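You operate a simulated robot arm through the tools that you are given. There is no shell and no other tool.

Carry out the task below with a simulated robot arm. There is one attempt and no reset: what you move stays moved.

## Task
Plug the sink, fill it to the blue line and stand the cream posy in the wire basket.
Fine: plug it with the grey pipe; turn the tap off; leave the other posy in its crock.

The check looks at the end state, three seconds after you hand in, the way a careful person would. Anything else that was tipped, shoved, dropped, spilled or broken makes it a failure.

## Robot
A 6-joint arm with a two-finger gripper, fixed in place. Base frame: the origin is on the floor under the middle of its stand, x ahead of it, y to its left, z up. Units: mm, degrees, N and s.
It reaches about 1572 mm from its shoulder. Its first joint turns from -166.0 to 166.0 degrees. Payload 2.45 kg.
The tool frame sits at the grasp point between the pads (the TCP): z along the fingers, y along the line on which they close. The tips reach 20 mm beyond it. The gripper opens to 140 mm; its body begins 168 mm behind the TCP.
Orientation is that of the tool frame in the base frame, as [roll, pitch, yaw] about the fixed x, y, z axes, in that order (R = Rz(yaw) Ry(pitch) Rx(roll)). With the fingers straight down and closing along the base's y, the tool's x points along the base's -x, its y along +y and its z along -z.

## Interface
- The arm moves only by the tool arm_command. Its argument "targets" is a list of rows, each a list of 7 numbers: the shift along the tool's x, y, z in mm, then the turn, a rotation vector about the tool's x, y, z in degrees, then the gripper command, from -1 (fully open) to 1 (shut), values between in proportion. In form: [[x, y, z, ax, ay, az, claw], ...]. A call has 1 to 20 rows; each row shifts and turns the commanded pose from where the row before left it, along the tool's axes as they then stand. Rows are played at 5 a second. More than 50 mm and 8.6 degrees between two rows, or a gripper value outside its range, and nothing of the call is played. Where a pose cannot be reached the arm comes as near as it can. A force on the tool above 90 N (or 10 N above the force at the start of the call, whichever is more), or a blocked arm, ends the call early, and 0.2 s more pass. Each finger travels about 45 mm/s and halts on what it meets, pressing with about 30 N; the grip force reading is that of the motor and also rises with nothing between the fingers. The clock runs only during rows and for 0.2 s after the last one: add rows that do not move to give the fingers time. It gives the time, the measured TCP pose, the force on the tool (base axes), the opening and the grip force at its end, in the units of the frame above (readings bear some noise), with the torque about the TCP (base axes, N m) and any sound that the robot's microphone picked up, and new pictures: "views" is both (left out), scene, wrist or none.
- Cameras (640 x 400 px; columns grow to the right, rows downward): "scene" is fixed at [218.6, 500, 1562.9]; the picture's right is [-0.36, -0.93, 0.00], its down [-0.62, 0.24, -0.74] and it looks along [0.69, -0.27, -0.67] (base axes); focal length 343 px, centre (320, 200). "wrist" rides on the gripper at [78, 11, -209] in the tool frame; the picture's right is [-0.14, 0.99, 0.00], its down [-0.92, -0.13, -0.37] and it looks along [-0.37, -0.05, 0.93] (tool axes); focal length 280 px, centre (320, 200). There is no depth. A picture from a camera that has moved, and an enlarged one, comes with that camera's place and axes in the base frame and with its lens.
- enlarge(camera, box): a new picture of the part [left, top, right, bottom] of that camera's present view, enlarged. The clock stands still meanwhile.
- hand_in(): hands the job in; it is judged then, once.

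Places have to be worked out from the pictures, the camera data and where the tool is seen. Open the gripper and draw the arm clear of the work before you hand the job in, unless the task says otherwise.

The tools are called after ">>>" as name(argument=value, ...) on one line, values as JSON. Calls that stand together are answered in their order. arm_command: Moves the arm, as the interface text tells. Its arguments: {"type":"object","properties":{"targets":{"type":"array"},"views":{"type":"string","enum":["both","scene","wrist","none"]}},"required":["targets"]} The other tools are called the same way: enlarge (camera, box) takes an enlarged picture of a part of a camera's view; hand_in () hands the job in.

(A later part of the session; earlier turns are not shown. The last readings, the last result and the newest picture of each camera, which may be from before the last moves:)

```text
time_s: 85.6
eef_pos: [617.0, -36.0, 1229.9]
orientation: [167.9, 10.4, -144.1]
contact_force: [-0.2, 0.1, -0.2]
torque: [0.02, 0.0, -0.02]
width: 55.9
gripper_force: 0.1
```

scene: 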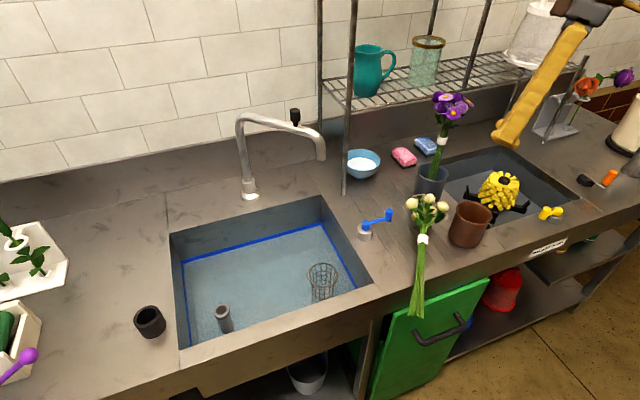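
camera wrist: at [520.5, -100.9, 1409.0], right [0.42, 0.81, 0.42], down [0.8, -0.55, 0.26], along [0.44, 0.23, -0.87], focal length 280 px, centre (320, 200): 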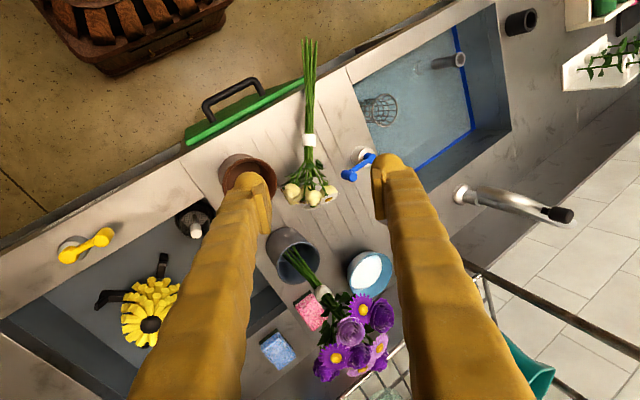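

All of that turned freely. Now I swing the tool up to a forward-pointing pose (about 30° below horizontal, slightly left), which should bring it beside the forearm direction.

>>> arm_command(targets=[[0, 0, 0, 4.62, -6.67, 0, 0.2], [0, 0, 0, 4.62, -6.67, 0, 0.2], [0, 0, 0, 4.62, -6.67, 0, 0.2], [0, 0, 0, 4.62, -6.67, 0, 0.2], [0, 0, 0, 4.62, -6.67, 0, 0.2], [0, 0, 0, 4.62, -6.67, 0, 0.2], [0, 0, 0, 4.62, -6.67, 0, 0.2], [0, 0, 0, 0, 0, 0, 0.2]], views="scene")

```text
time_s: 87.4
eef_pos: [621.0, -35.6, 1222.5]
orientation: [-155.0, 55.8, -138.3]
contact_force: [0.8, -1.5, -0.1]
torque: [-0.01, 0.0, 0.0]
width: 56.0
gripper_force: 0.0
```

scene: 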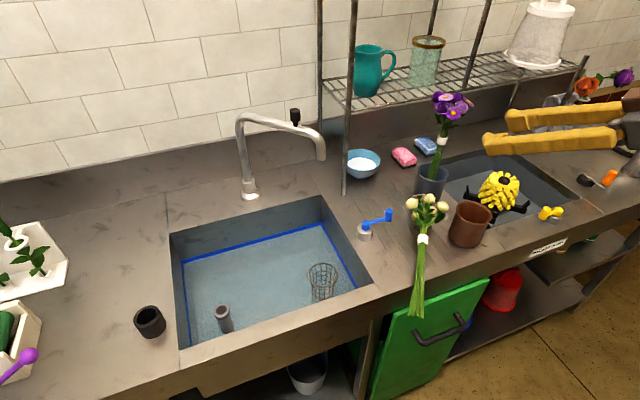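

The pose is as intended. Now I swing the tool clockwise past the forearm direction to its right side, to bring the wrist back to its normal branch.

>>> arm_command(targets=[[0, 0, 0, 7.03, 2.02, 4.33, 0.2], [0, 0, 0, 7.03, 2.02, 4.33, 0.2], [0, 0, 0, 7.03, 2.02, 4.33, 0.2], [0, 0, 0, 7.03, 2.02, 4.33, 0.2], [0, 0, 0, 7.03, 2.02, 4.33, 0.2], [0, 0, 0, 7.03, 2.02, 4.33, 0.2], [0, 0, 0, 0, 0, 0, 0.2]], views="scene")

```text
time_s: 89.0
eef_pos: [619.3, -35.1, 1234.2]
orientation: [-154.9, 56.6, 170.5]
contact_force: [0.8, -0.1, 0.2]
torque: [0.01, 0.02, 0.01]
width: 56.0
gripper_force: 0.1
out of reach, approached as far as the arm can: row 2
```

scene: 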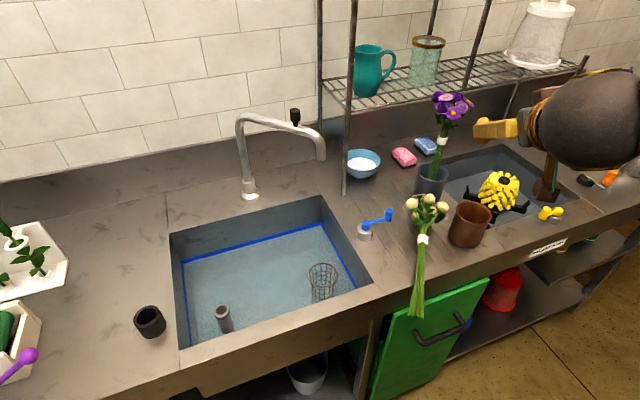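

It crossed over: only one row was limited and the rest followed. I now bring the tool down to vertical from this side to confirm the normal branch.

>>> arm_command(targets=[[0, 0, 0, -2.28, 8.04, 0, 0.2], [0, 0, 0, -2.28, 8.04, 0, 0.2], [0, 0, 0, -2.28, 8.04, 0, 0.2], [0, 0, 0, -2.28, 8.04, 0, 0.2], [0, 0, 0, -2.28, 8.04, 0, 0.2], [0, 0, 0, -2.28, 8.04, 0, 0.2], [0, 0, 0, -2.28, 8.04, 0, 0.2], [0, 0, 0, 0, 0, 0, 0.2]], views="scene")

```text
time_s: 90.8
eef_pos: [620.4, -35.8, 1234.0]
orientation: [-179.7, 1.4, 157.1]
contact_force: [-0.6, 0.0, -0.2]
torque: [0.01, 0.02, -0.02]
width: 55.8
gripper_force: 0.1
```

scene: 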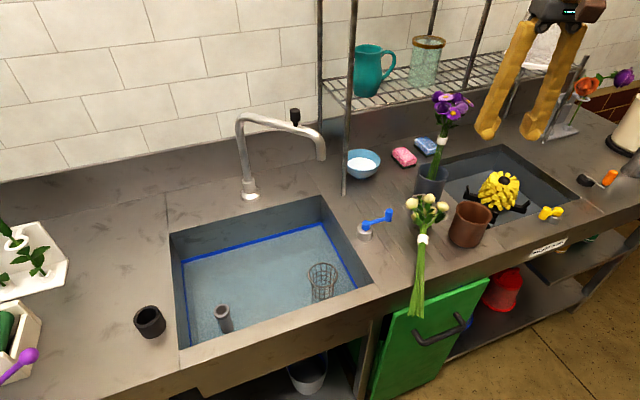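

The tool is vertical again with no limit messages, so the normal branch is restored. I yaw to align the closing axis across the posy and move over it for a look.

>>> arm_command(targets=[[0, 0, 0, 0, 0, 7, 0.2], [0, 0, 0, 0, 0, 7, 0.2], [19.2, 25.6, 11.3, 0, 0, 0, 0], [19.2, 25.6, 11.3, 0, 0, 0, 0], [19.2, 25.6, 11.3, 0, 0, 0, 0], [0, 0, 0, 0, 0, 0, 0], [0, 0, 0, 0, 0, 0, 0]], views="both")

>>> enlarge(camera="wrist", box=[200, 20, 440, 260])

```text
time_s: 92.4
eef_pos: [619.0, 60.1, 1198.0]
orientation: [179.9, 1.6, 143.1]
contact_force: [0.5, 0.2, 0.3]
torque: [-0.03, 0.02, 0.02]
width: 70.2
gripper_force: 0.1
camera wrist: at [558.1, 119.2, 1404.5], right [0.7, 0.71, 0.0], down [0.65, -0.65, 0.39], along [0.28, -0.27, -0.92], focal length 280 px, centre (320, 200)
```

scene: 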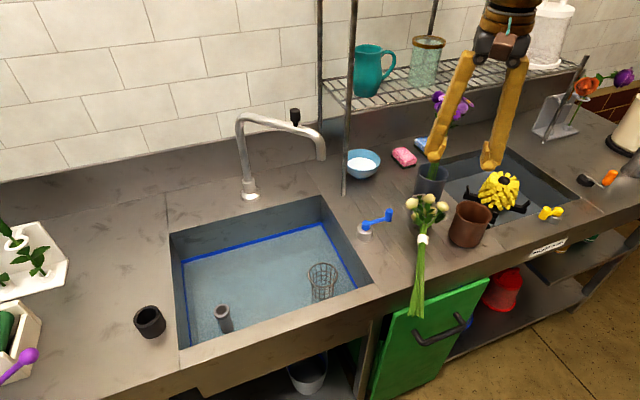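
wrist: 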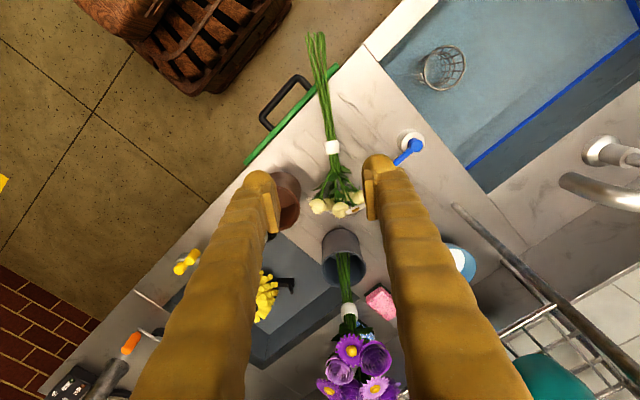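

```text
1.67 times, centred on (320, 140) of wrist
camera zoom: at [558.1, 119.2, 1404.5], right [0.7, 0.71, 0.0], down [0.65, -0.65, 0.39], along [0.28, -0.27, -0.92], focal length 467 px, centre (320, 300)
```

zoom: 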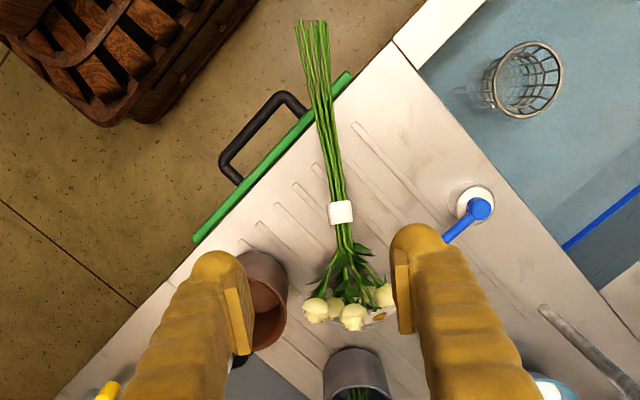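

The posy's geometry is now clear: stem ends (508, 162, 863), tie (654, 57, 923), head (725, −3, 937). The purple head at (786, −39) is 163 mm from the tie, enough for a vertical grasp. I go above the tie and descend partway to recheck.

>>> arm_command(targets=[[-15, 9.3, 0, 0, 1.6, 0, 0], [-14.8, 9.3, 0, 0, 0, 0, 0], [0, 0, 40, 0, 0, 0, 0], [0, 0, 40, 0, 0, 0, 0], [0, 0, 40, 0, 0, 0, 0], [0, 0, 40, 0, 0, 0, 0], [0, 0, 0, 0, 0, 0, 0], [0, 0, 0, 0, 0, 0, 0]], views="both")

>>> enlarge(camera="wrist", box=[200, 60, 440, 260])

>>> enlarge(camera="scene", box=[360, 100, 520, 260])

```text
time_s: 94.2
eef_pos: [655.7, 58.2, 1037.7]
orientation: [180.0, -0.1, 143.2]
contact_force: [-0.4, -0.5, 0.2]
torque: [0.01, 0.0, 0.0]
width: 69.8
gripper_force: 0.0
camera wrist: at [599.3, 113.7, 1246.7], right [0.7, 0.71, 0.0], down [0.66, -0.66, 0.37], along [0.26, -0.26, -0.93], focal length 280 px, centre (320, 200)
```

scene: 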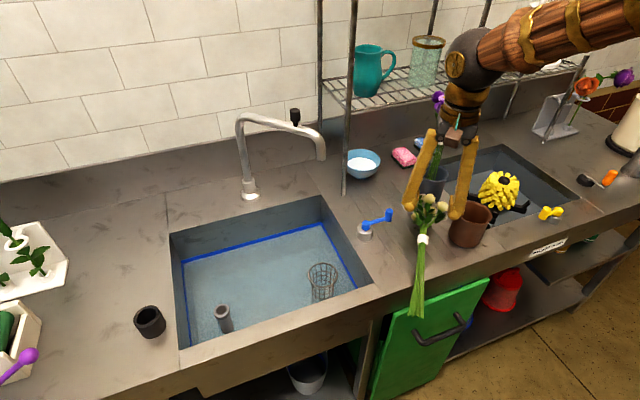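
wrist: 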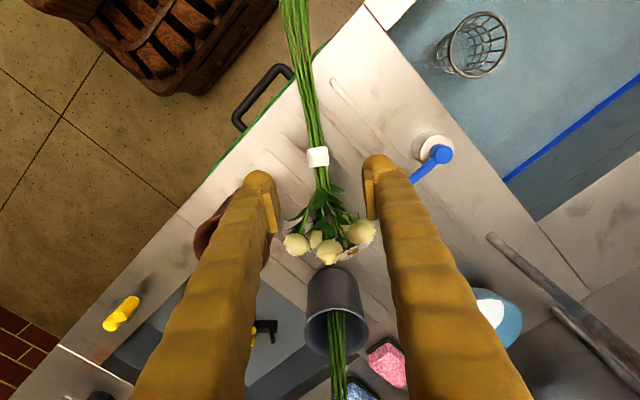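

```text
2.00 times, centred on (320, 160) of wrist
camera zoom: at [599.3, 113.7, 1246.7], right [0.7, 0.71, 0.0], down [0.66, -0.66, 0.37], along [0.26, -0.26, -0.93], focal length 561 px, centre (320, 280)
```

zoom: 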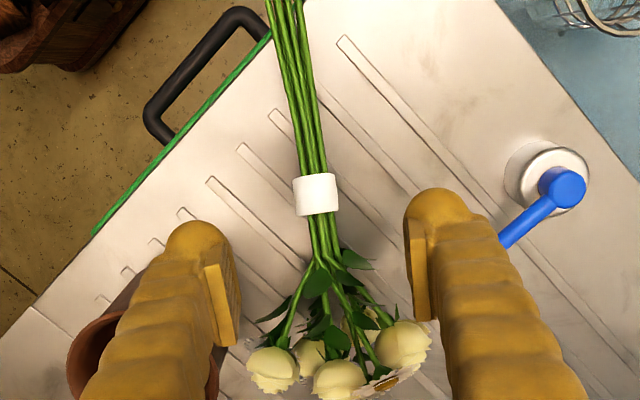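

```text
2.50 times, centred on (440, 180) of scene
camera zoom: at [218.6, 500.0, 1562.9], right [-0.36, -0.93, 0.0], down [-0.62, 0.24, -0.74], along [0.69, -0.27, -0.67], focal length 858 px, centre (20, 250)
```

zoom: 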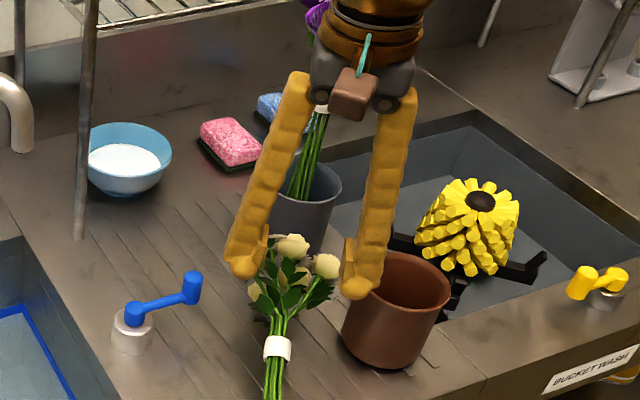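

The tie is at about (652, 58, 923), 4 mm from the tool axis. I descend to put the pads around it.

>>> arm_command(targets=[[2.8, -2.5, 30, 0, 0, 0, 0], [0, 0, 30, 0, 0, 0, 0], [0, 0, 30, 0, 0, 0, 0], [0, 0, 26, 0, 0, 0, 0], [0, 0, 0, 0, 0, 0, 0]], views="both")

>>> enlarge(camera="wrist", box=[200, 100, 440, 300])

>>> enlarge(camera="scene", box=[360, 140, 500, 280])

```text
time_s: 95.4
eef_pos: [651.2, 58.1, 922.3]
orientation: [180.0, -0.1, 143.1]
contact_force: [0.3, 0.6, -0.8]
torque: [0.0, 0.0, 0.04]
width: 69.8
gripper_force: 0.0
camera wrist: at [594.8, 112.9, 1130.9], right [0.7, 0.71, 0.0], down [0.66, -0.66, 0.37], along [0.26, -0.26, -0.93], focal length 280 px, centre (320, 200)
```

scene: 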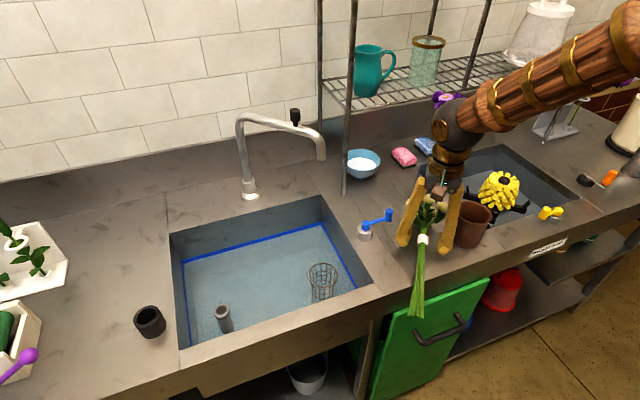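
wrist: 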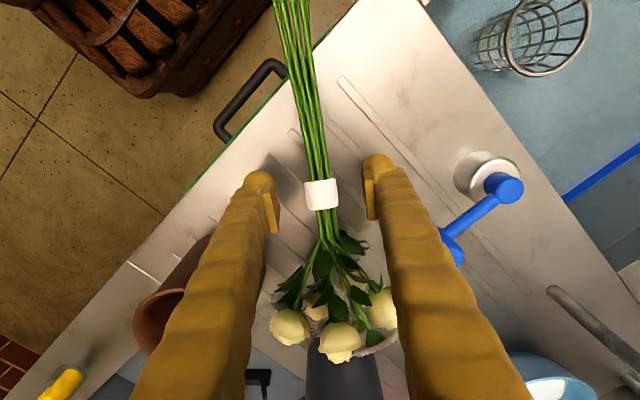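

```text
2.00 times, centred on (320, 200) of wrist
camera zoom: at [594.8, 112.9, 1130.9], right [0.7, 0.71, 0.0], down [0.66, -0.66, 0.37], along [0.26, -0.26, -0.93], focal length 561 px, centre (320, 200)
```

zoom: 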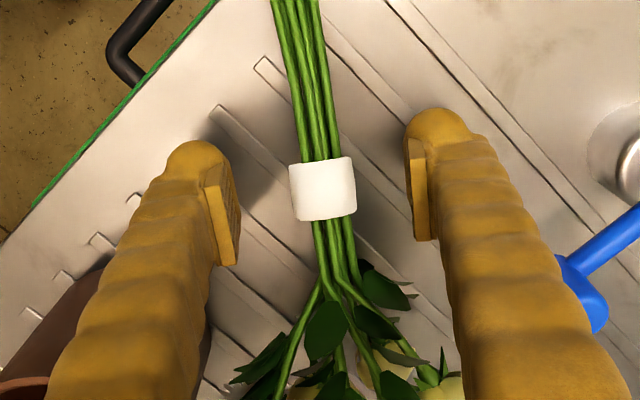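

```text
2.86 times, centred on (430, 210) of scene
camera zoom: at [218.6, 500.0, 1562.9], right [-0.36, -0.93, 0.0], down [-0.62, 0.24, -0.74], along [0.69, -0.27, -0.67], focal length 980 px, centre (6, 171)
```

zoom: 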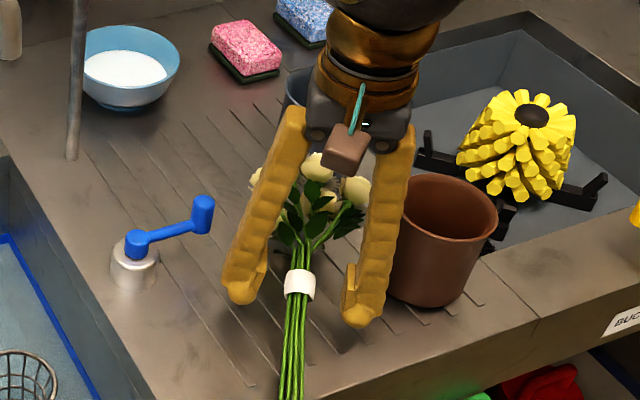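

The tie is right at the TCP, centred between the pads. I close.

>>> arm_command(targets=[[0, 0, 0, 0, 0, 0, 1], [0, 0, 0, 0, 0, 0, 1], [0, 0, 0, 0, 0, 0, 1], [0, 0, 0, 0, 0, 0, 1], [0, 0, 0, 0, 0, 0, 1], [0, 0, 0, 0, 0, 0, 1]], views="wrist")

```text
time_s: 96.8
eef_pos: [649.9, 57.5, 922.6]
orientation: [179.9, -0.1, 143.0]
contact_force: [0.6, 0.1, 2.0]
torque: [-0.04, 0.03, 0.05]
width: 19.4
gripper_force: 30.5
camera wrist: at [594.9, 113.0, 1131.3], right [0.7, 0.71, 0.0], down [0.66, -0.66, 0.37], along [0.26, -0.26, -0.93], focal length 280 px, centre (320, 200)
```

wrist: 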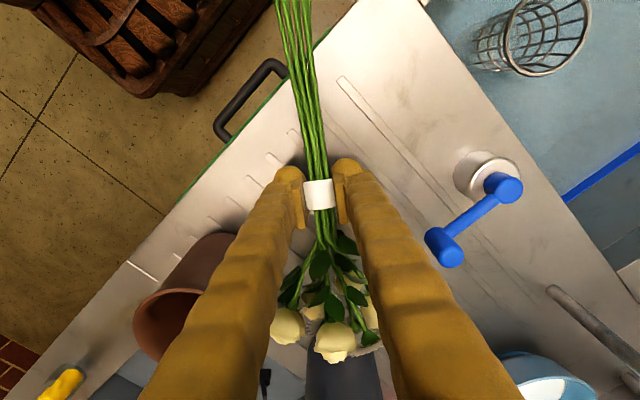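

Gripped at 19.4 mm. I lift slowly in small steps and check that the grip holds.

>>> arm_command(targets=[[0, 0, -4, 0, 0, 0, 1], [0, 0, -6, 0, 0, 0, 1], [0, 0, -8, 0, 0, 0, 1], [0, 0, -10, 0, 0, 0, 1], [0, 0, -10, 0, 0, 0, 1], [0, 0, -10, 0, 0, 0, 1], [0, 0, -10, 0, 0, 0, 1], [0, 0, 0, 0, 0, 0, 1]], views="both")

>>> enlarge(camera="scene", box=[340, 140, 500, 330])

```text
time_s: 98.6
eef_pos: [650.2, 57.5, 981.8]
orientation: [179.9, -0.1, 143.1]
contact_force: [0.0, 0.4, -1.5]
torque: [0.03, 0.07, 0.01]
width: 19.5
gripper_force: 29.6
camera wrist: at [594.2, 112.3, 1189.8], right [0.7, 0.71, 0.0], down [0.66, -0.66, 0.37], along [0.26, -0.26, -0.93], focal length 280 px, centre (320, 200)
```

scene: 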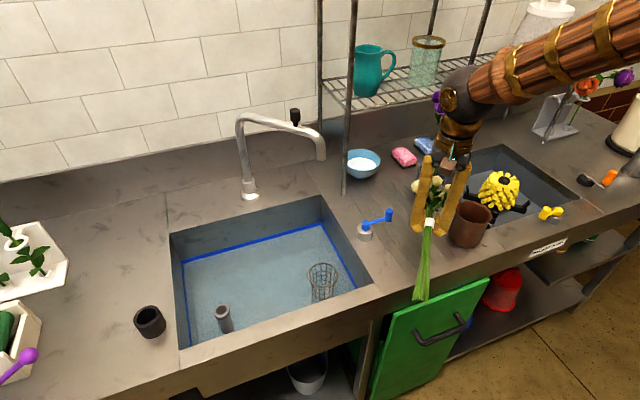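
wrist: 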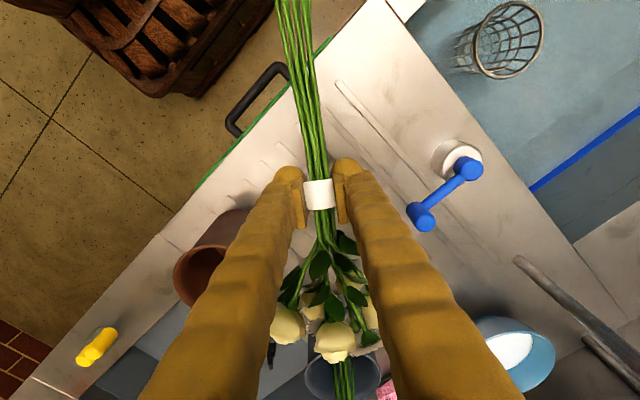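

```text
2.11 times, centred on (420, 235) of scene
camera zoom: at [218.6, 500.0, 1562.9], right [-0.36, -0.93, 0.0], down [-0.62, 0.24, -0.74], along [0.69, -0.27, -0.67], focal length 722 px, centre (110, 126)
```

zoom: 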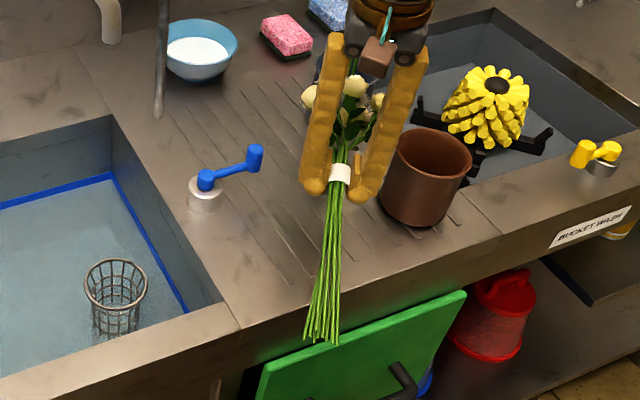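

The posy is lifted and steady. I move it away from the purple posy, slowly toward the front left, while rising.

>>> arm_command(targets=[[6, 0, -4, 0, 0, 0, 1], [10, 0, -7, 0, 0, 0, 1], [12, 0, -10, 0, 0, 0, 1], [12, 0, -10, 0, 0, 0, 1], [12, 0, -12, 0, 0, 0, 1], [12, 0, -12, 0, 0, 0, 1], [12, 0, -12, 0, 0, 0, 1], [10, 0, -12, 0, 0, 0, 1], [8, 0, -12, 0, 0, 0, 1], [6, 0, -12, 0, 0, 0, 1], [0, 0, -12, 0, 0, 0, 1], [0, 0, -12, 0, 0, 0, 1], [0, 0, 0, 0, 0, 0, 1]], views="both")

```text
time_s: 101.4
eef_pos: [572.9, 117.9, 1110.1]
orientation: [180.0, -0.1, 143.2]
contact_force: [-0.3, -0.1, -1.5]
torque: [0.03, 0.04, -0.01]
width: 19.5
gripper_force: 29.6
camera wrist: at [515.3, 173.0, 1317.6], right [0.7, 0.71, 0.0], down [0.66, -0.66, 0.37], along [0.26, -0.26, -0.93], focal length 280 px, centre (320, 200)
```

scene: 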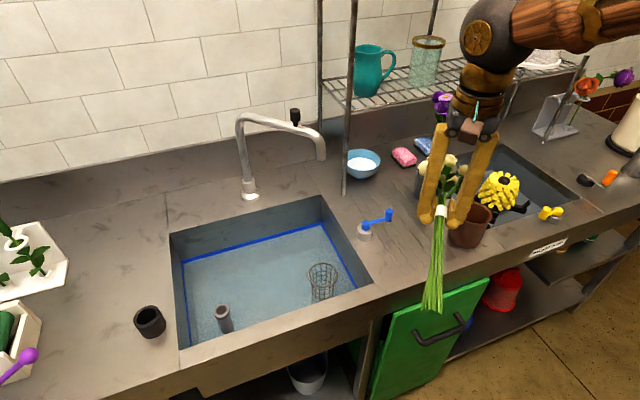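
wrist: 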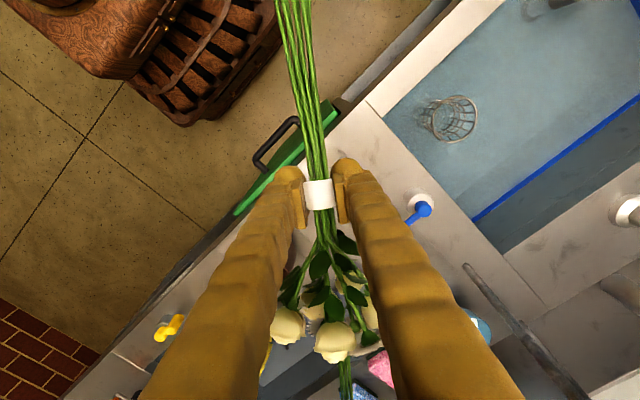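

The grip is steady at 19.5 mm. I shift toward the sink, to about (640, 220), before rotating the posy upright.

>>> arm_command(targets=[[0.4, 6, 0, 0, 0, 0, 1], [0.6, 10, 0, 0, 0, 0, 1], [0.8, 13, 0, 0, 0, 0, 1], [0.8, 13, 0, 0, 0, 0, 1], [0.8, 13, 0, 0, 0, 0, 1], [0.8, 13, 0, 0, 0, 0, 1], [0.8, 13, 0, 0, 0, 0, 1], [0.8, 13, 0, 0, 0, 0, 1], [0.8, 12, 0, 0, 0, 0, 1], [0.6, 10, 0, 0, 0, 0, 1], [0.4, 6, 0, 0, 0, 0, 1], [0, 0, 0, 0, 0, 0, 1]], views="scene")

```text
time_s: 104.0
eef_pos: [639.7, 217.7, 1109.1]
orientation: [180.0, -0.1, 143.1]
contact_force: [0.8, -0.4, -2.5]
torque: [0.04, 0.03, -0.03]
width: 19.5
gripper_force: 29.7
```

scene: 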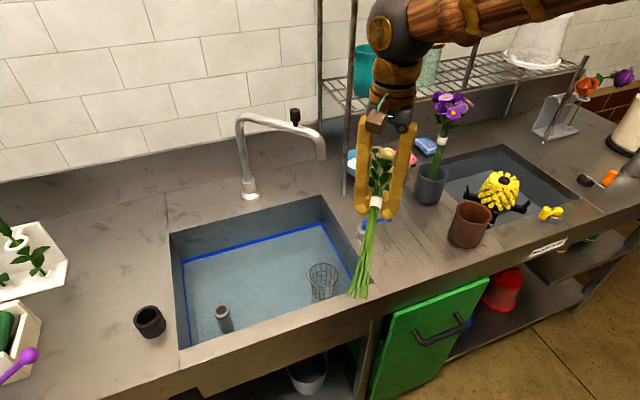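

Now I rotate the posy upright slowly, 4° per row for 40° first, watching for limits and slip.

>>> arm_command(targets=[[0, 0, 0, 0, -2, 0, 1], [0, 0, 0, 0, -3, 0, 1], [0, 0, 0, 0, -4, 0, 1], [0, 0, 0, 0, -4, 0, 1], [0, 0, 0, 0, -4, 0, 1], [0, 0, 0, 0, -4, 0, 1], [0, 0, 0, 0, -4, 0, 1], [0, 0, 0, 0, -4, 0, 1], [0, 0, 0, 0, -4, 0, 1], [0, 0, 0, 0, -4, 0, 1], [0, 0, 0, 0, -3, 0, 1], [0, 0, 0, 0, 0, 0, 1]], views="both")

```text
time_s: 106.6
eef_pos: [637.7, 219.5, 1108.7]
orientation: [180.0, 39.8, 143.1]
contact_force: [-0.1, 0.2, -2.4]
torque: [0.01, 0.02, -0.02]
width: 19.3
gripper_force: 29.5
camera wrist: at [489.2, 344.3, 1217.5], right [0.68, 0.73, 0.09], down [0.3, -0.38, 0.87], along [0.67, -0.57, -0.48], focal length 280 px, centre (320, 200)
```

scene: 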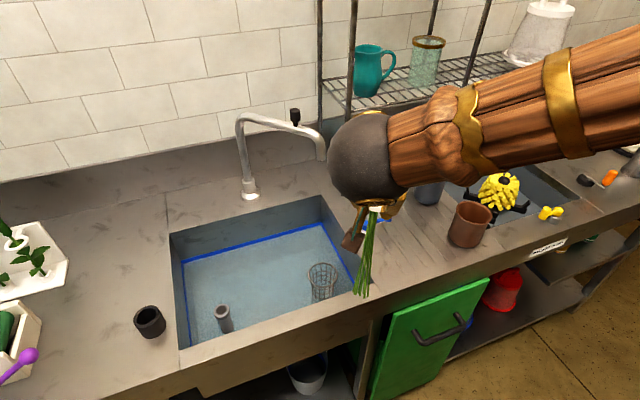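
wrist: 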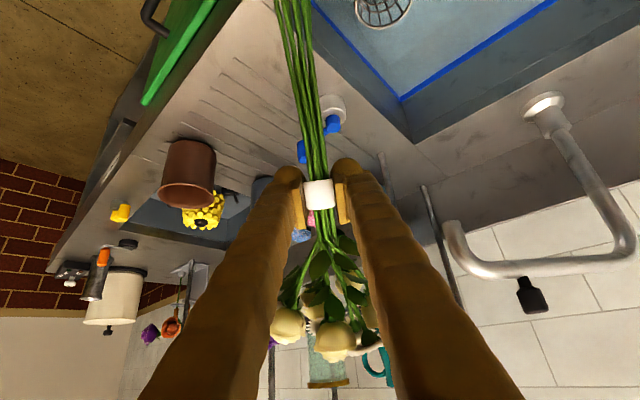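

The grip holds and no limits appear. I finish the rotation to 62°, which leaves the stems about 10° off vertical.

>>> arm_command(targets=[[0, 0, 0, 0, -2, 0, 1], [0, 0, 0, 0, -4, 0, 1], [0, 0, 0, 0, -4, 0, 1], [0, 0, 0, 0, -4, 0, 1], [0, 0, 0, 0, -4, 0, 1], [0, 0, 0, 0, -4, 0, 1], [0, 0, 0, 0, 0, 0, 1]], views="both")

>>> enlarge(camera="wrist", box=[220, 0, 440, 220])

>>> enlarge(camera="scene", box=[260, 120, 420, 330])

```text
time_s: 108.2
eef_pos: [638.6, 219.1, 1110.0]
orientation: [179.6, 62.0, 142.9]
contact_force: [0.3, 0.3, -2.5]
torque: [0.05, 0.07, -0.03]
width: 19.2
gripper_force: 29.6
camera wrist: at [467.3, 360.6, 1138.5], right [0.64, 0.75, 0.12], down [0.01, -0.17, 0.99], along [0.76, -0.63, -0.11], focal length 280 px, centre (320, 200)
```

scene: 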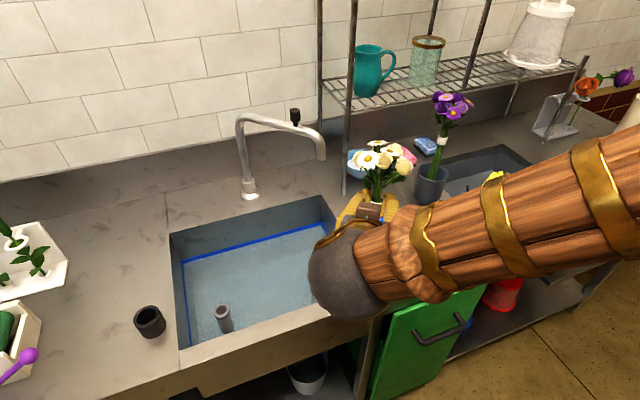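
wrist: 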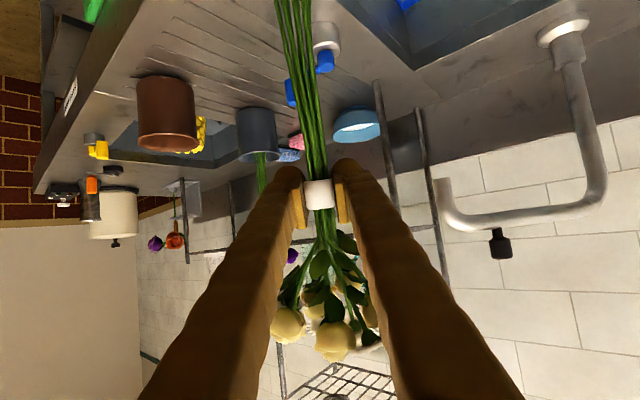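

```text
1.82 times, centred on (330, 110) of wrist
camera zoom: at [467.3, 360.6, 1138.5], right [0.64, 0.75, 0.12], down [0.01, -0.17, 0.99], along [0.76, -0.63, -0.11], focal length 510 px, centre (302, 364)
```

zoom: 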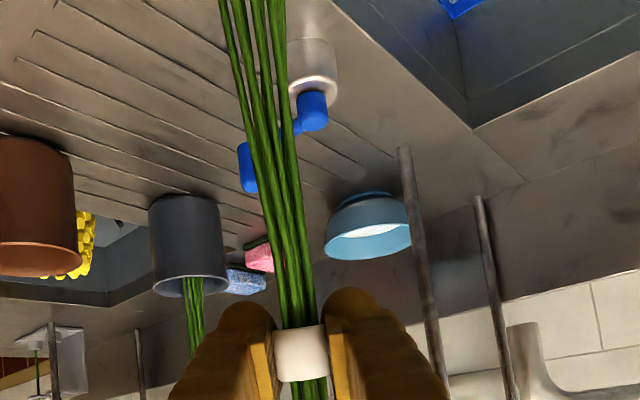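

```text
1.90 times, centred on (340, 225) of scene
camera zoom: at [218.6, 500.0, 1562.9], right [-0.36, -0.93, 0.0], down [-0.62, 0.24, -0.74], along [0.69, -0.27, -0.67], focal length 654 px, centre (282, 152)
```

zoom: 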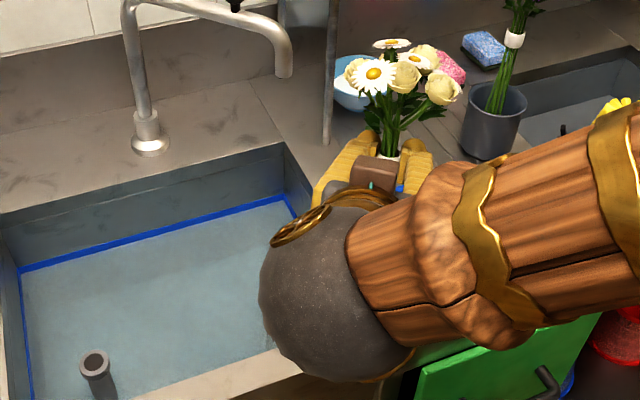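

The posy is upright in the grip, with the stem ends computed at TCP + (−27, 16, −187). The basket rim averages out at (712.5, 301, 822). I move over it to (728, 290) at the same height, slowly.

>>> arm_command(targets=[[-0.7, 5.5, 1.3, 0, 0, 0, 1], [-1.1, 9, 2.1, 0, 0, 0, 1], [-1.5, 12, 2.7, 0, 0, 0, 1], [-1.5, 12, 2.7, 0, 0, 0, 1], [-1.5, 12, 2.7, 0, 0, 0, 1], [-1.5, 12, 2.7, 0, 0, 0, 1], [-1.5, 12, 2.7, 0, 0, 0, 1], [-1.5, 12, 2.7, 0, 0, 0, 1], [-1.3, 11, 2.6, 0, 0, 0, 1], [-0.8, 8, 1.8, 0, 0, 0, 1], [-0.5, 5, 1.2, 0, 0, 0, 1], [0, 0, 0, 0, 0, 0, 1], [0, 0, 0, 0, 0, 0, 1]], views="both")

```text
time_s: 111.0
eef_pos: [728.9, 290.3, 1108.2]
orientation: [179.9, 62.0, 143.0]
contact_force: [-1.4, -0.6, -2.0]
torque: [0.03, 0.03, 0.05]
width: 19.3
gripper_force: 30.2
camera wrist: at [556.9, 431.6, 1136.8], right [0.65, 0.75, 0.12], down [0.01, -0.17, 0.99], along [0.76, -0.64, -0.12], focal length 280 px, centre (320, 200)
```

scene: 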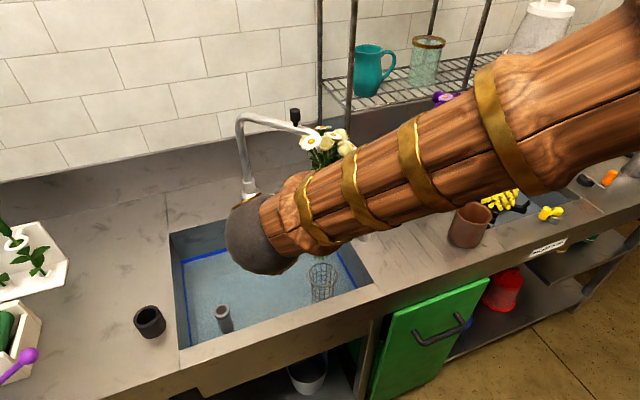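
wrist: 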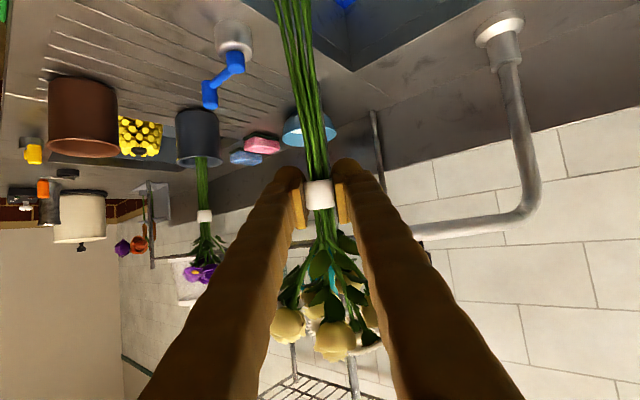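

Before descending I check the clearance between the flowers and the spout.

>>> enlarge(camera="scene", box=[220, 90, 380, 210])

>>> enlarge(camera="wrist", box=[240, 180, 560, 400])

```text
3.33 times, centred on (300, 150) of scene
camera zoom: at [218.6, 500.0, 1562.9], right [-0.36, -0.93, 0.0], down [-0.62, 0.24, -0.74], along [0.69, -0.27, -0.67], focal length 1144 px, centre (387, 367)
```

zoom: 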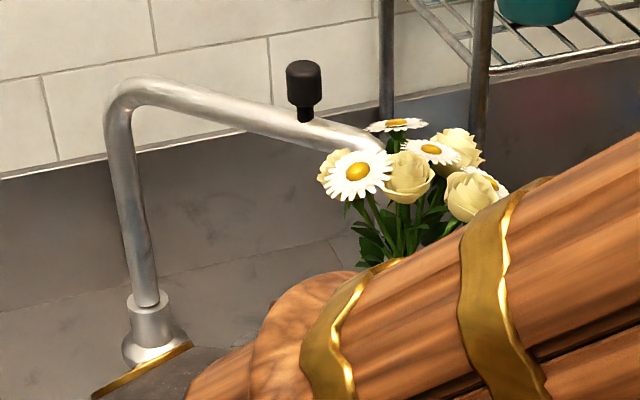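

```text
1.82 times, centred on (400, 290) of wrist
camera zoom: at [556.9, 431.6, 1136.8], right [0.65, 0.75, 0.12], down [0.01, -0.17, 0.99], along [0.76, -0.64, -0.12], focal length 510 px, centre (174, 36)
```

zoom: 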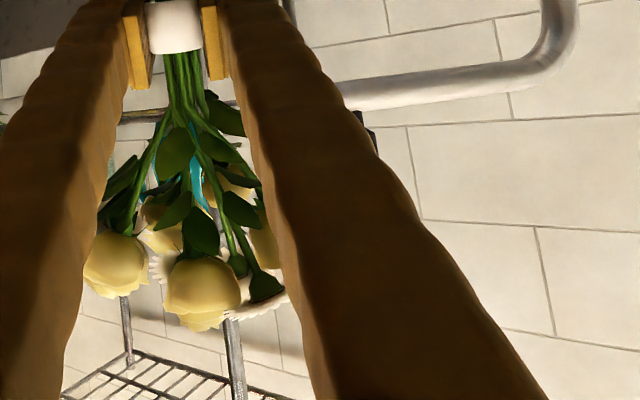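

By my estimate the flowers clear the spout by about 30 mm, and a straight descent keeps that. I lower to z≈1024, just above the rim, slowly.

>>> arm_command(targets=[[5.3, 0, 2.8, 0, 0, 0, 1], [10.6, 0, 5.63, 0, 0, 0, 1], [10.6, 0, 5.63, 0, 0, 0, 1], [10.6, 0, 5.63, 0, 0, 0, 1], [10.6, 0, 5.63, 0, 0, 0, 1], [10.6, 0, 5.63, 0, 0, 0, 1], [10.6, 0, 5.63, 0, 0, 0, 1], [5.3, 0, 2.8, 0, 0, 0, 1], [0, 0, 0, 0, 0, 0, 1], [0, 0, 0, 0, 0, 0, 1]], views="both")

>>> enlarge(camera="wrist", box=[200, 0, 440, 150])

>>> enlarge(camera="scene", box=[220, 110, 380, 320])

```text
time_s: 113.2
eef_pos: [726.6, 289.5, 1023.3]
orientation: [179.9, 61.9, 143.2]
contact_force: [0.0, 0.5, -1.8]
torque: [0.0, 0.0, 0.0]
width: 19.2
gripper_force: 30.0
camera wrist: at [556.8, 431.2, 1052.5], right [0.65, 0.75, 0.12], down [0.01, -0.17, 0.99], along [0.76, -0.64, -0.12], focal length 280 px, centre (320, 200)
```

scene: 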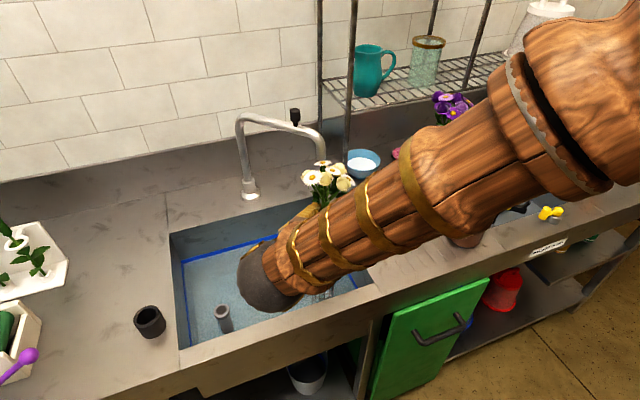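
wrist: 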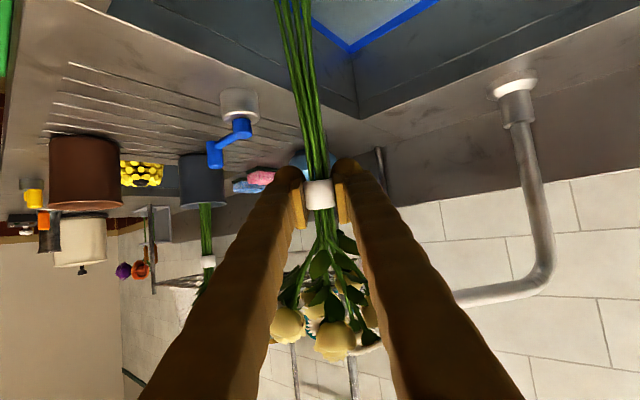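

```text
2.67 times, centred on (320, 75) of wrist
camera zoom: at [556.8, 431.2, 1052.5], right [0.65, 0.75, 0.12], down [0.01, -0.17, 0.99], along [0.76, -0.64, -0.12], focal length 748 px, centre (320, 533)
```

zoom: 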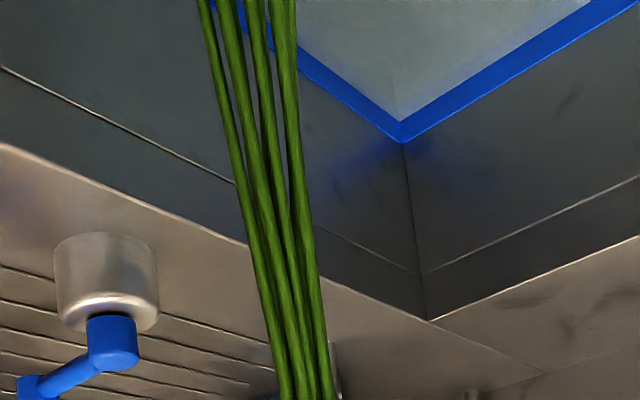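

```text
1.90 times, centred on (300, 215) of scene
camera zoom: at [218.6, 500.0, 1562.9], right [-0.36, -0.93, 0.0], down [-0.62, 0.24, -0.74], along [0.69, -0.27, -0.67], focal length 654 px, centre (358, 171)
```

zoom: 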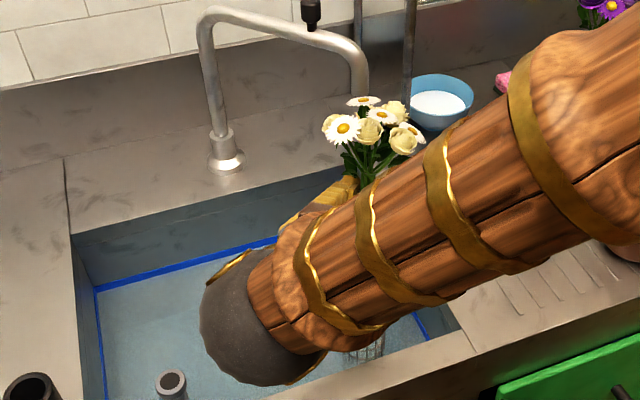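

The stems' line of sight puts their ends near (697, 311, 836). I shift 10 mm toward the wall side to centre them over the rim, lower 25 mm, and look for the basket.

>>> arm_command(targets=[[-2.35, 0, 4.4, 0, 0, 0, 1], [-2.35, 0, 4.4, 0, 0, 0, 1], [7, 0, 3.8, 0, 0, 0, 1], [7, 0, 3.8, 0, 0, 0, 1], [7, 0, 3.8, 0, 0, 0, 1], [0, 0, 0, 0, 0, 0, 1]], views="both")

>>> enlarge(camera="wrist", box=[200, 0, 440, 150])

```text
time_s: 114.6
eef_pos: [736.8, 284.3, 1000.5]
orientation: [179.9, 61.9, 142.9]
contact_force: [-0.6, -0.1, -2.4]
torque: [-0.02, 0.02, 0.0]
width: 19.5
gripper_force: 29.7
camera wrist: at [565.8, 426.4, 1029.3], right [0.65, 0.75, 0.12], down [0.01, -0.17, 0.99], along [0.76, -0.64, -0.12], focal length 280 px, centre (320, 200)
```

scene: 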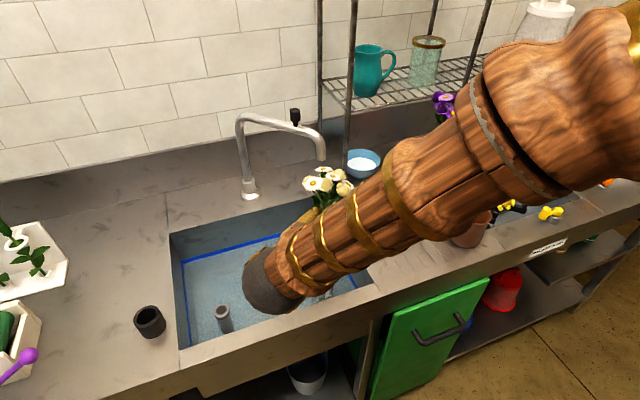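
wrist: 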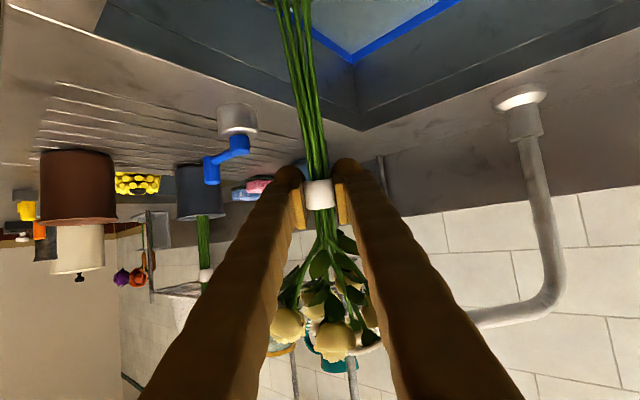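

```text
2.67 times, centred on (320, 75) of wrist
camera zoom: at [565.8, 426.4, 1029.3], right [0.65, 0.75, 0.12], down [0.01, -0.17, 0.99], along [0.76, -0.64, -0.12], focal length 748 px, centre (320, 533)
```

zoom: 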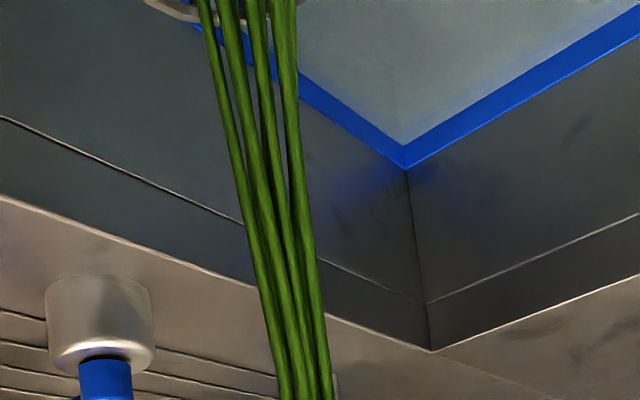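

The far rim shows at the top of the wrist view exactly where I predicted it. The stems are entering the basket about 16 mm off-centre, so I tip the posy 4° more upright to centre them and keep lowering slowly.

>>> arm_command(targets=[[0, 0, 0, 0, -2, 0, 1], [0, 0, 0, 0, -2, 0, 1], [5.48, 0, 2.44, 0, 0, 0, 1], [5.48, 0, 2.44, 0, 0, 0, 1], [5.48, 0, 2.44, 0, 0, 0, 1], [5.48, 0, 2.44, 0, 0, 0, 1], [5.48, 0, 2.44, 0, 0, 0, 1], [0, 0, 0, 0, 0, 0, 1]], views="both")

>>> enlarge(camera="wrist", box=[200, 0, 440, 150])

```text
time_s: 116.4
eef_pos: [734.7, 284.3, 970.8]
orientation: [179.9, 65.8, 143.1]
contact_force: [-0.1, -0.2, -2.2]
torque: [-0.02, 0.0, -0.01]
width: 19.6
gripper_force: 30.0
camera wrist: at [562.8, 426.1, 984.0], right [0.64, 0.76, 0.13], down [-0.05, -0.13, 0.99], along [0.77, -0.64, -0.05], focal length 280 px, centre (320, 200)
```

scene: 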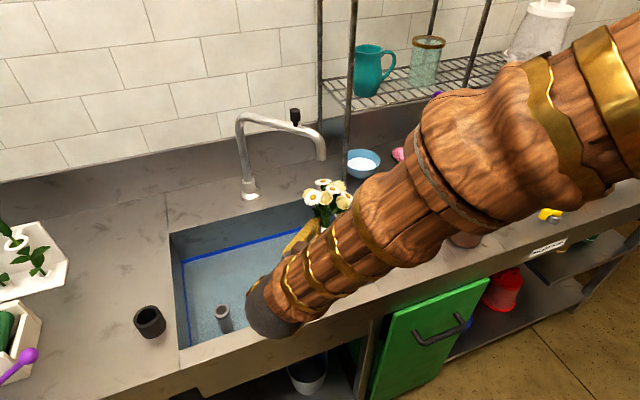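
wrist: 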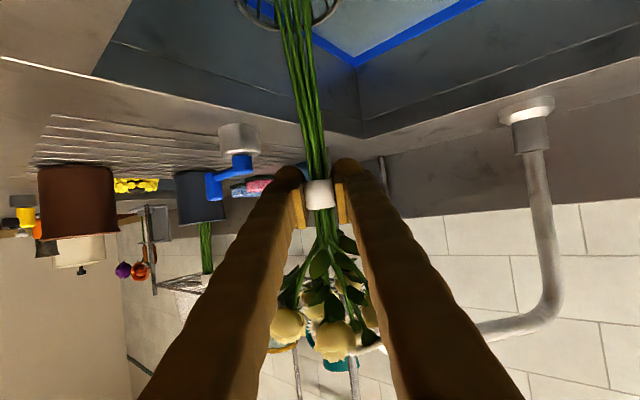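

```text
2.67 times, centred on (320, 75) of wrist
camera zoom: at [562.8, 426.1, 984.0], right [0.64, 0.76, 0.13], down [-0.05, -0.13, 0.99], along [0.77, -0.64, -0.05], focal length 748 px, centre (320, 533)
```

zoom: 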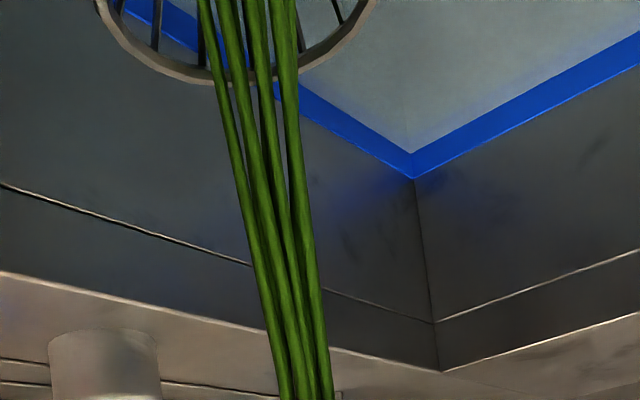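

The stems pass through the rim almost at its centre. I keep lowering, watching that the wrist camera stays above the counter's front strip, so I'll stop near z≈904.

>>> arm_command(targets=[[5.48, 0, 2.44, 0, 0, 0, 1], [5.48, 0, 2.44, 0, 0, 0, 1], [5.48, 0, 2.44, 0, 0, 0, 1], [5.48, 0, 2.44, 0, 0, 0, 1], [5.48, 0, 2.44, 0, 0, 0, 1], [5.48, 0, 2.44, 0, 0, 0, 1], [5.48, 0, 2.44, 0, 0, 0, 1], [5.48, 0, 2.44, 0, 0, 0, 1], [0, 0, 0, 0, 0, 0, 1], [0, 0, 0, 0, 0, 0, 1]], views="both")

>>> enlarge(camera="wrist", box=[200, 0, 440, 150])

>>> enlarge(camera="scene", box=[200, 140, 400, 340])

```text
time_s: 118.6
eef_pos: [736.1, 284.7, 921.4]
orientation: [179.9, 65.8, 143.0]
contact_force: [0.2, 0.0, -1.8]
torque: [-0.03, 0.03, -0.01]
width: 19.4
gripper_force: 30.0
camera wrist: at [563.4, 426.9, 935.8], right [0.64, 0.76, 0.13], down [-0.05, -0.13, 0.99], along [0.77, -0.64, -0.05], focal length 280 px, centre (320, 200)
```

scene: 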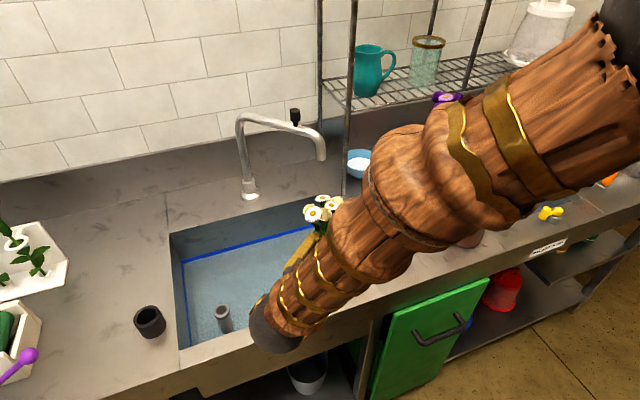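
wrist: 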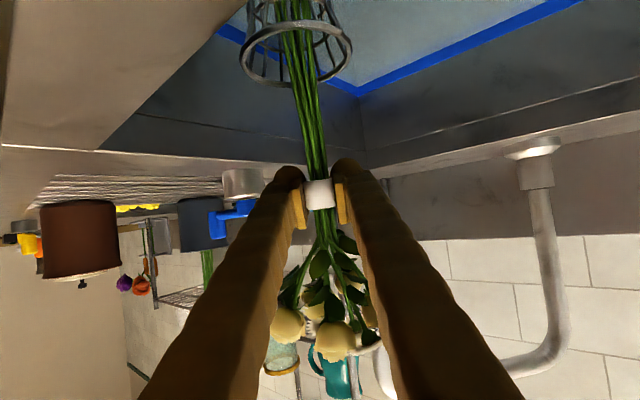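

```text
2.67 times, centred on (320, 75) of wrist
camera zoom: at [563.4, 426.9, 935.8], right [0.64, 0.76, 0.13], down [-0.05, -0.13, 0.99], along [0.77, -0.64, -0.05], focal length 748 px, centre (320, 533)
```

zoom: 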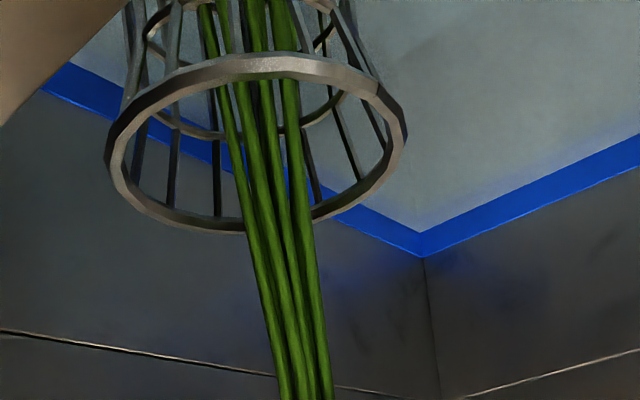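

```text
2.00 times, centred on (300, 240) of scene
camera zoom: at [218.6, 500.0, 1562.9], right [-0.36, -0.93, 0.0], down [-0.62, 0.24, -0.74], along [0.69, -0.27, -0.67], focal length 686 px, centre (360, 120)
```

zoom: 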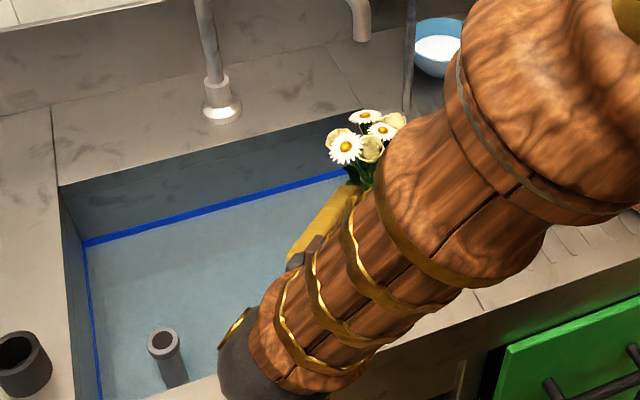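

The wrist view shows the stems running down through the basket's opening. I lower the last bit in 3 mm steps, watching the force.

>>> arm_command(targets=[[2.74, 0, 1.22, 0, 0, 0, 1], [2.74, 0, 1.22, 0, 0, 0, 1], [2.74, 0, 1.22, 0, 0, 0, 1], [2.74, 0, 1.22, 0, 0, 0, 1], [2.74, 0, 1.22, 0, 0, 0, 1], [2.74, 0, 1.22, 0, 0, 0, 1], [2.74, 0, 1.22, 0, 0, 0, 1], [0, 0, 0, 0, 0, 0, 1]], views="wrist")

>>> enlarge(camera="wrist", box=[180, 0, 460, 180])

```text
time_s: 120.4
eef_pos: [733.6, 285.1, 902.7]
orientation: [179.9, 66.0, 143.2]
contact_force: [0.0, 0.2, -2.9]
torque: [-0.01, 0.01, -0.01]
width: 19.2
gripper_force: 29.5
camera wrist: at [562.8, 427.4, 915.7], right [0.64, 0.76, 0.13], down [-0.05, -0.13, 0.99], along [0.77, -0.64, -0.05], focal length 280 px, centre (320, 200)
```

wrist: 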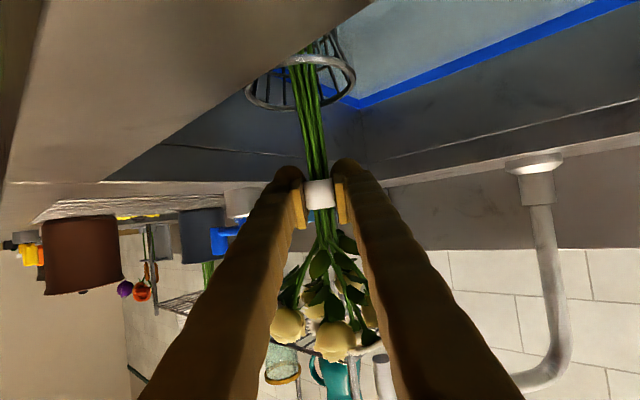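

```text
2.22 times, centred on (320, 90) of wrist
camera zoom: at [562.8, 427.4, 915.7], right [0.64, 0.76, 0.13], down [-0.05, -0.13, 0.99], along [0.77, -0.64, -0.05], focal length 623 px, centre (320, 444)
```

zoom: 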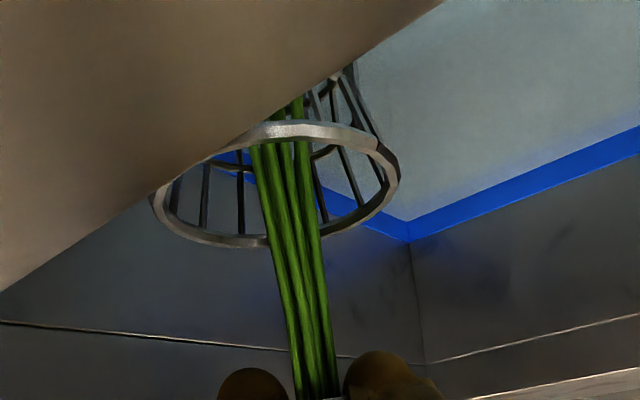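

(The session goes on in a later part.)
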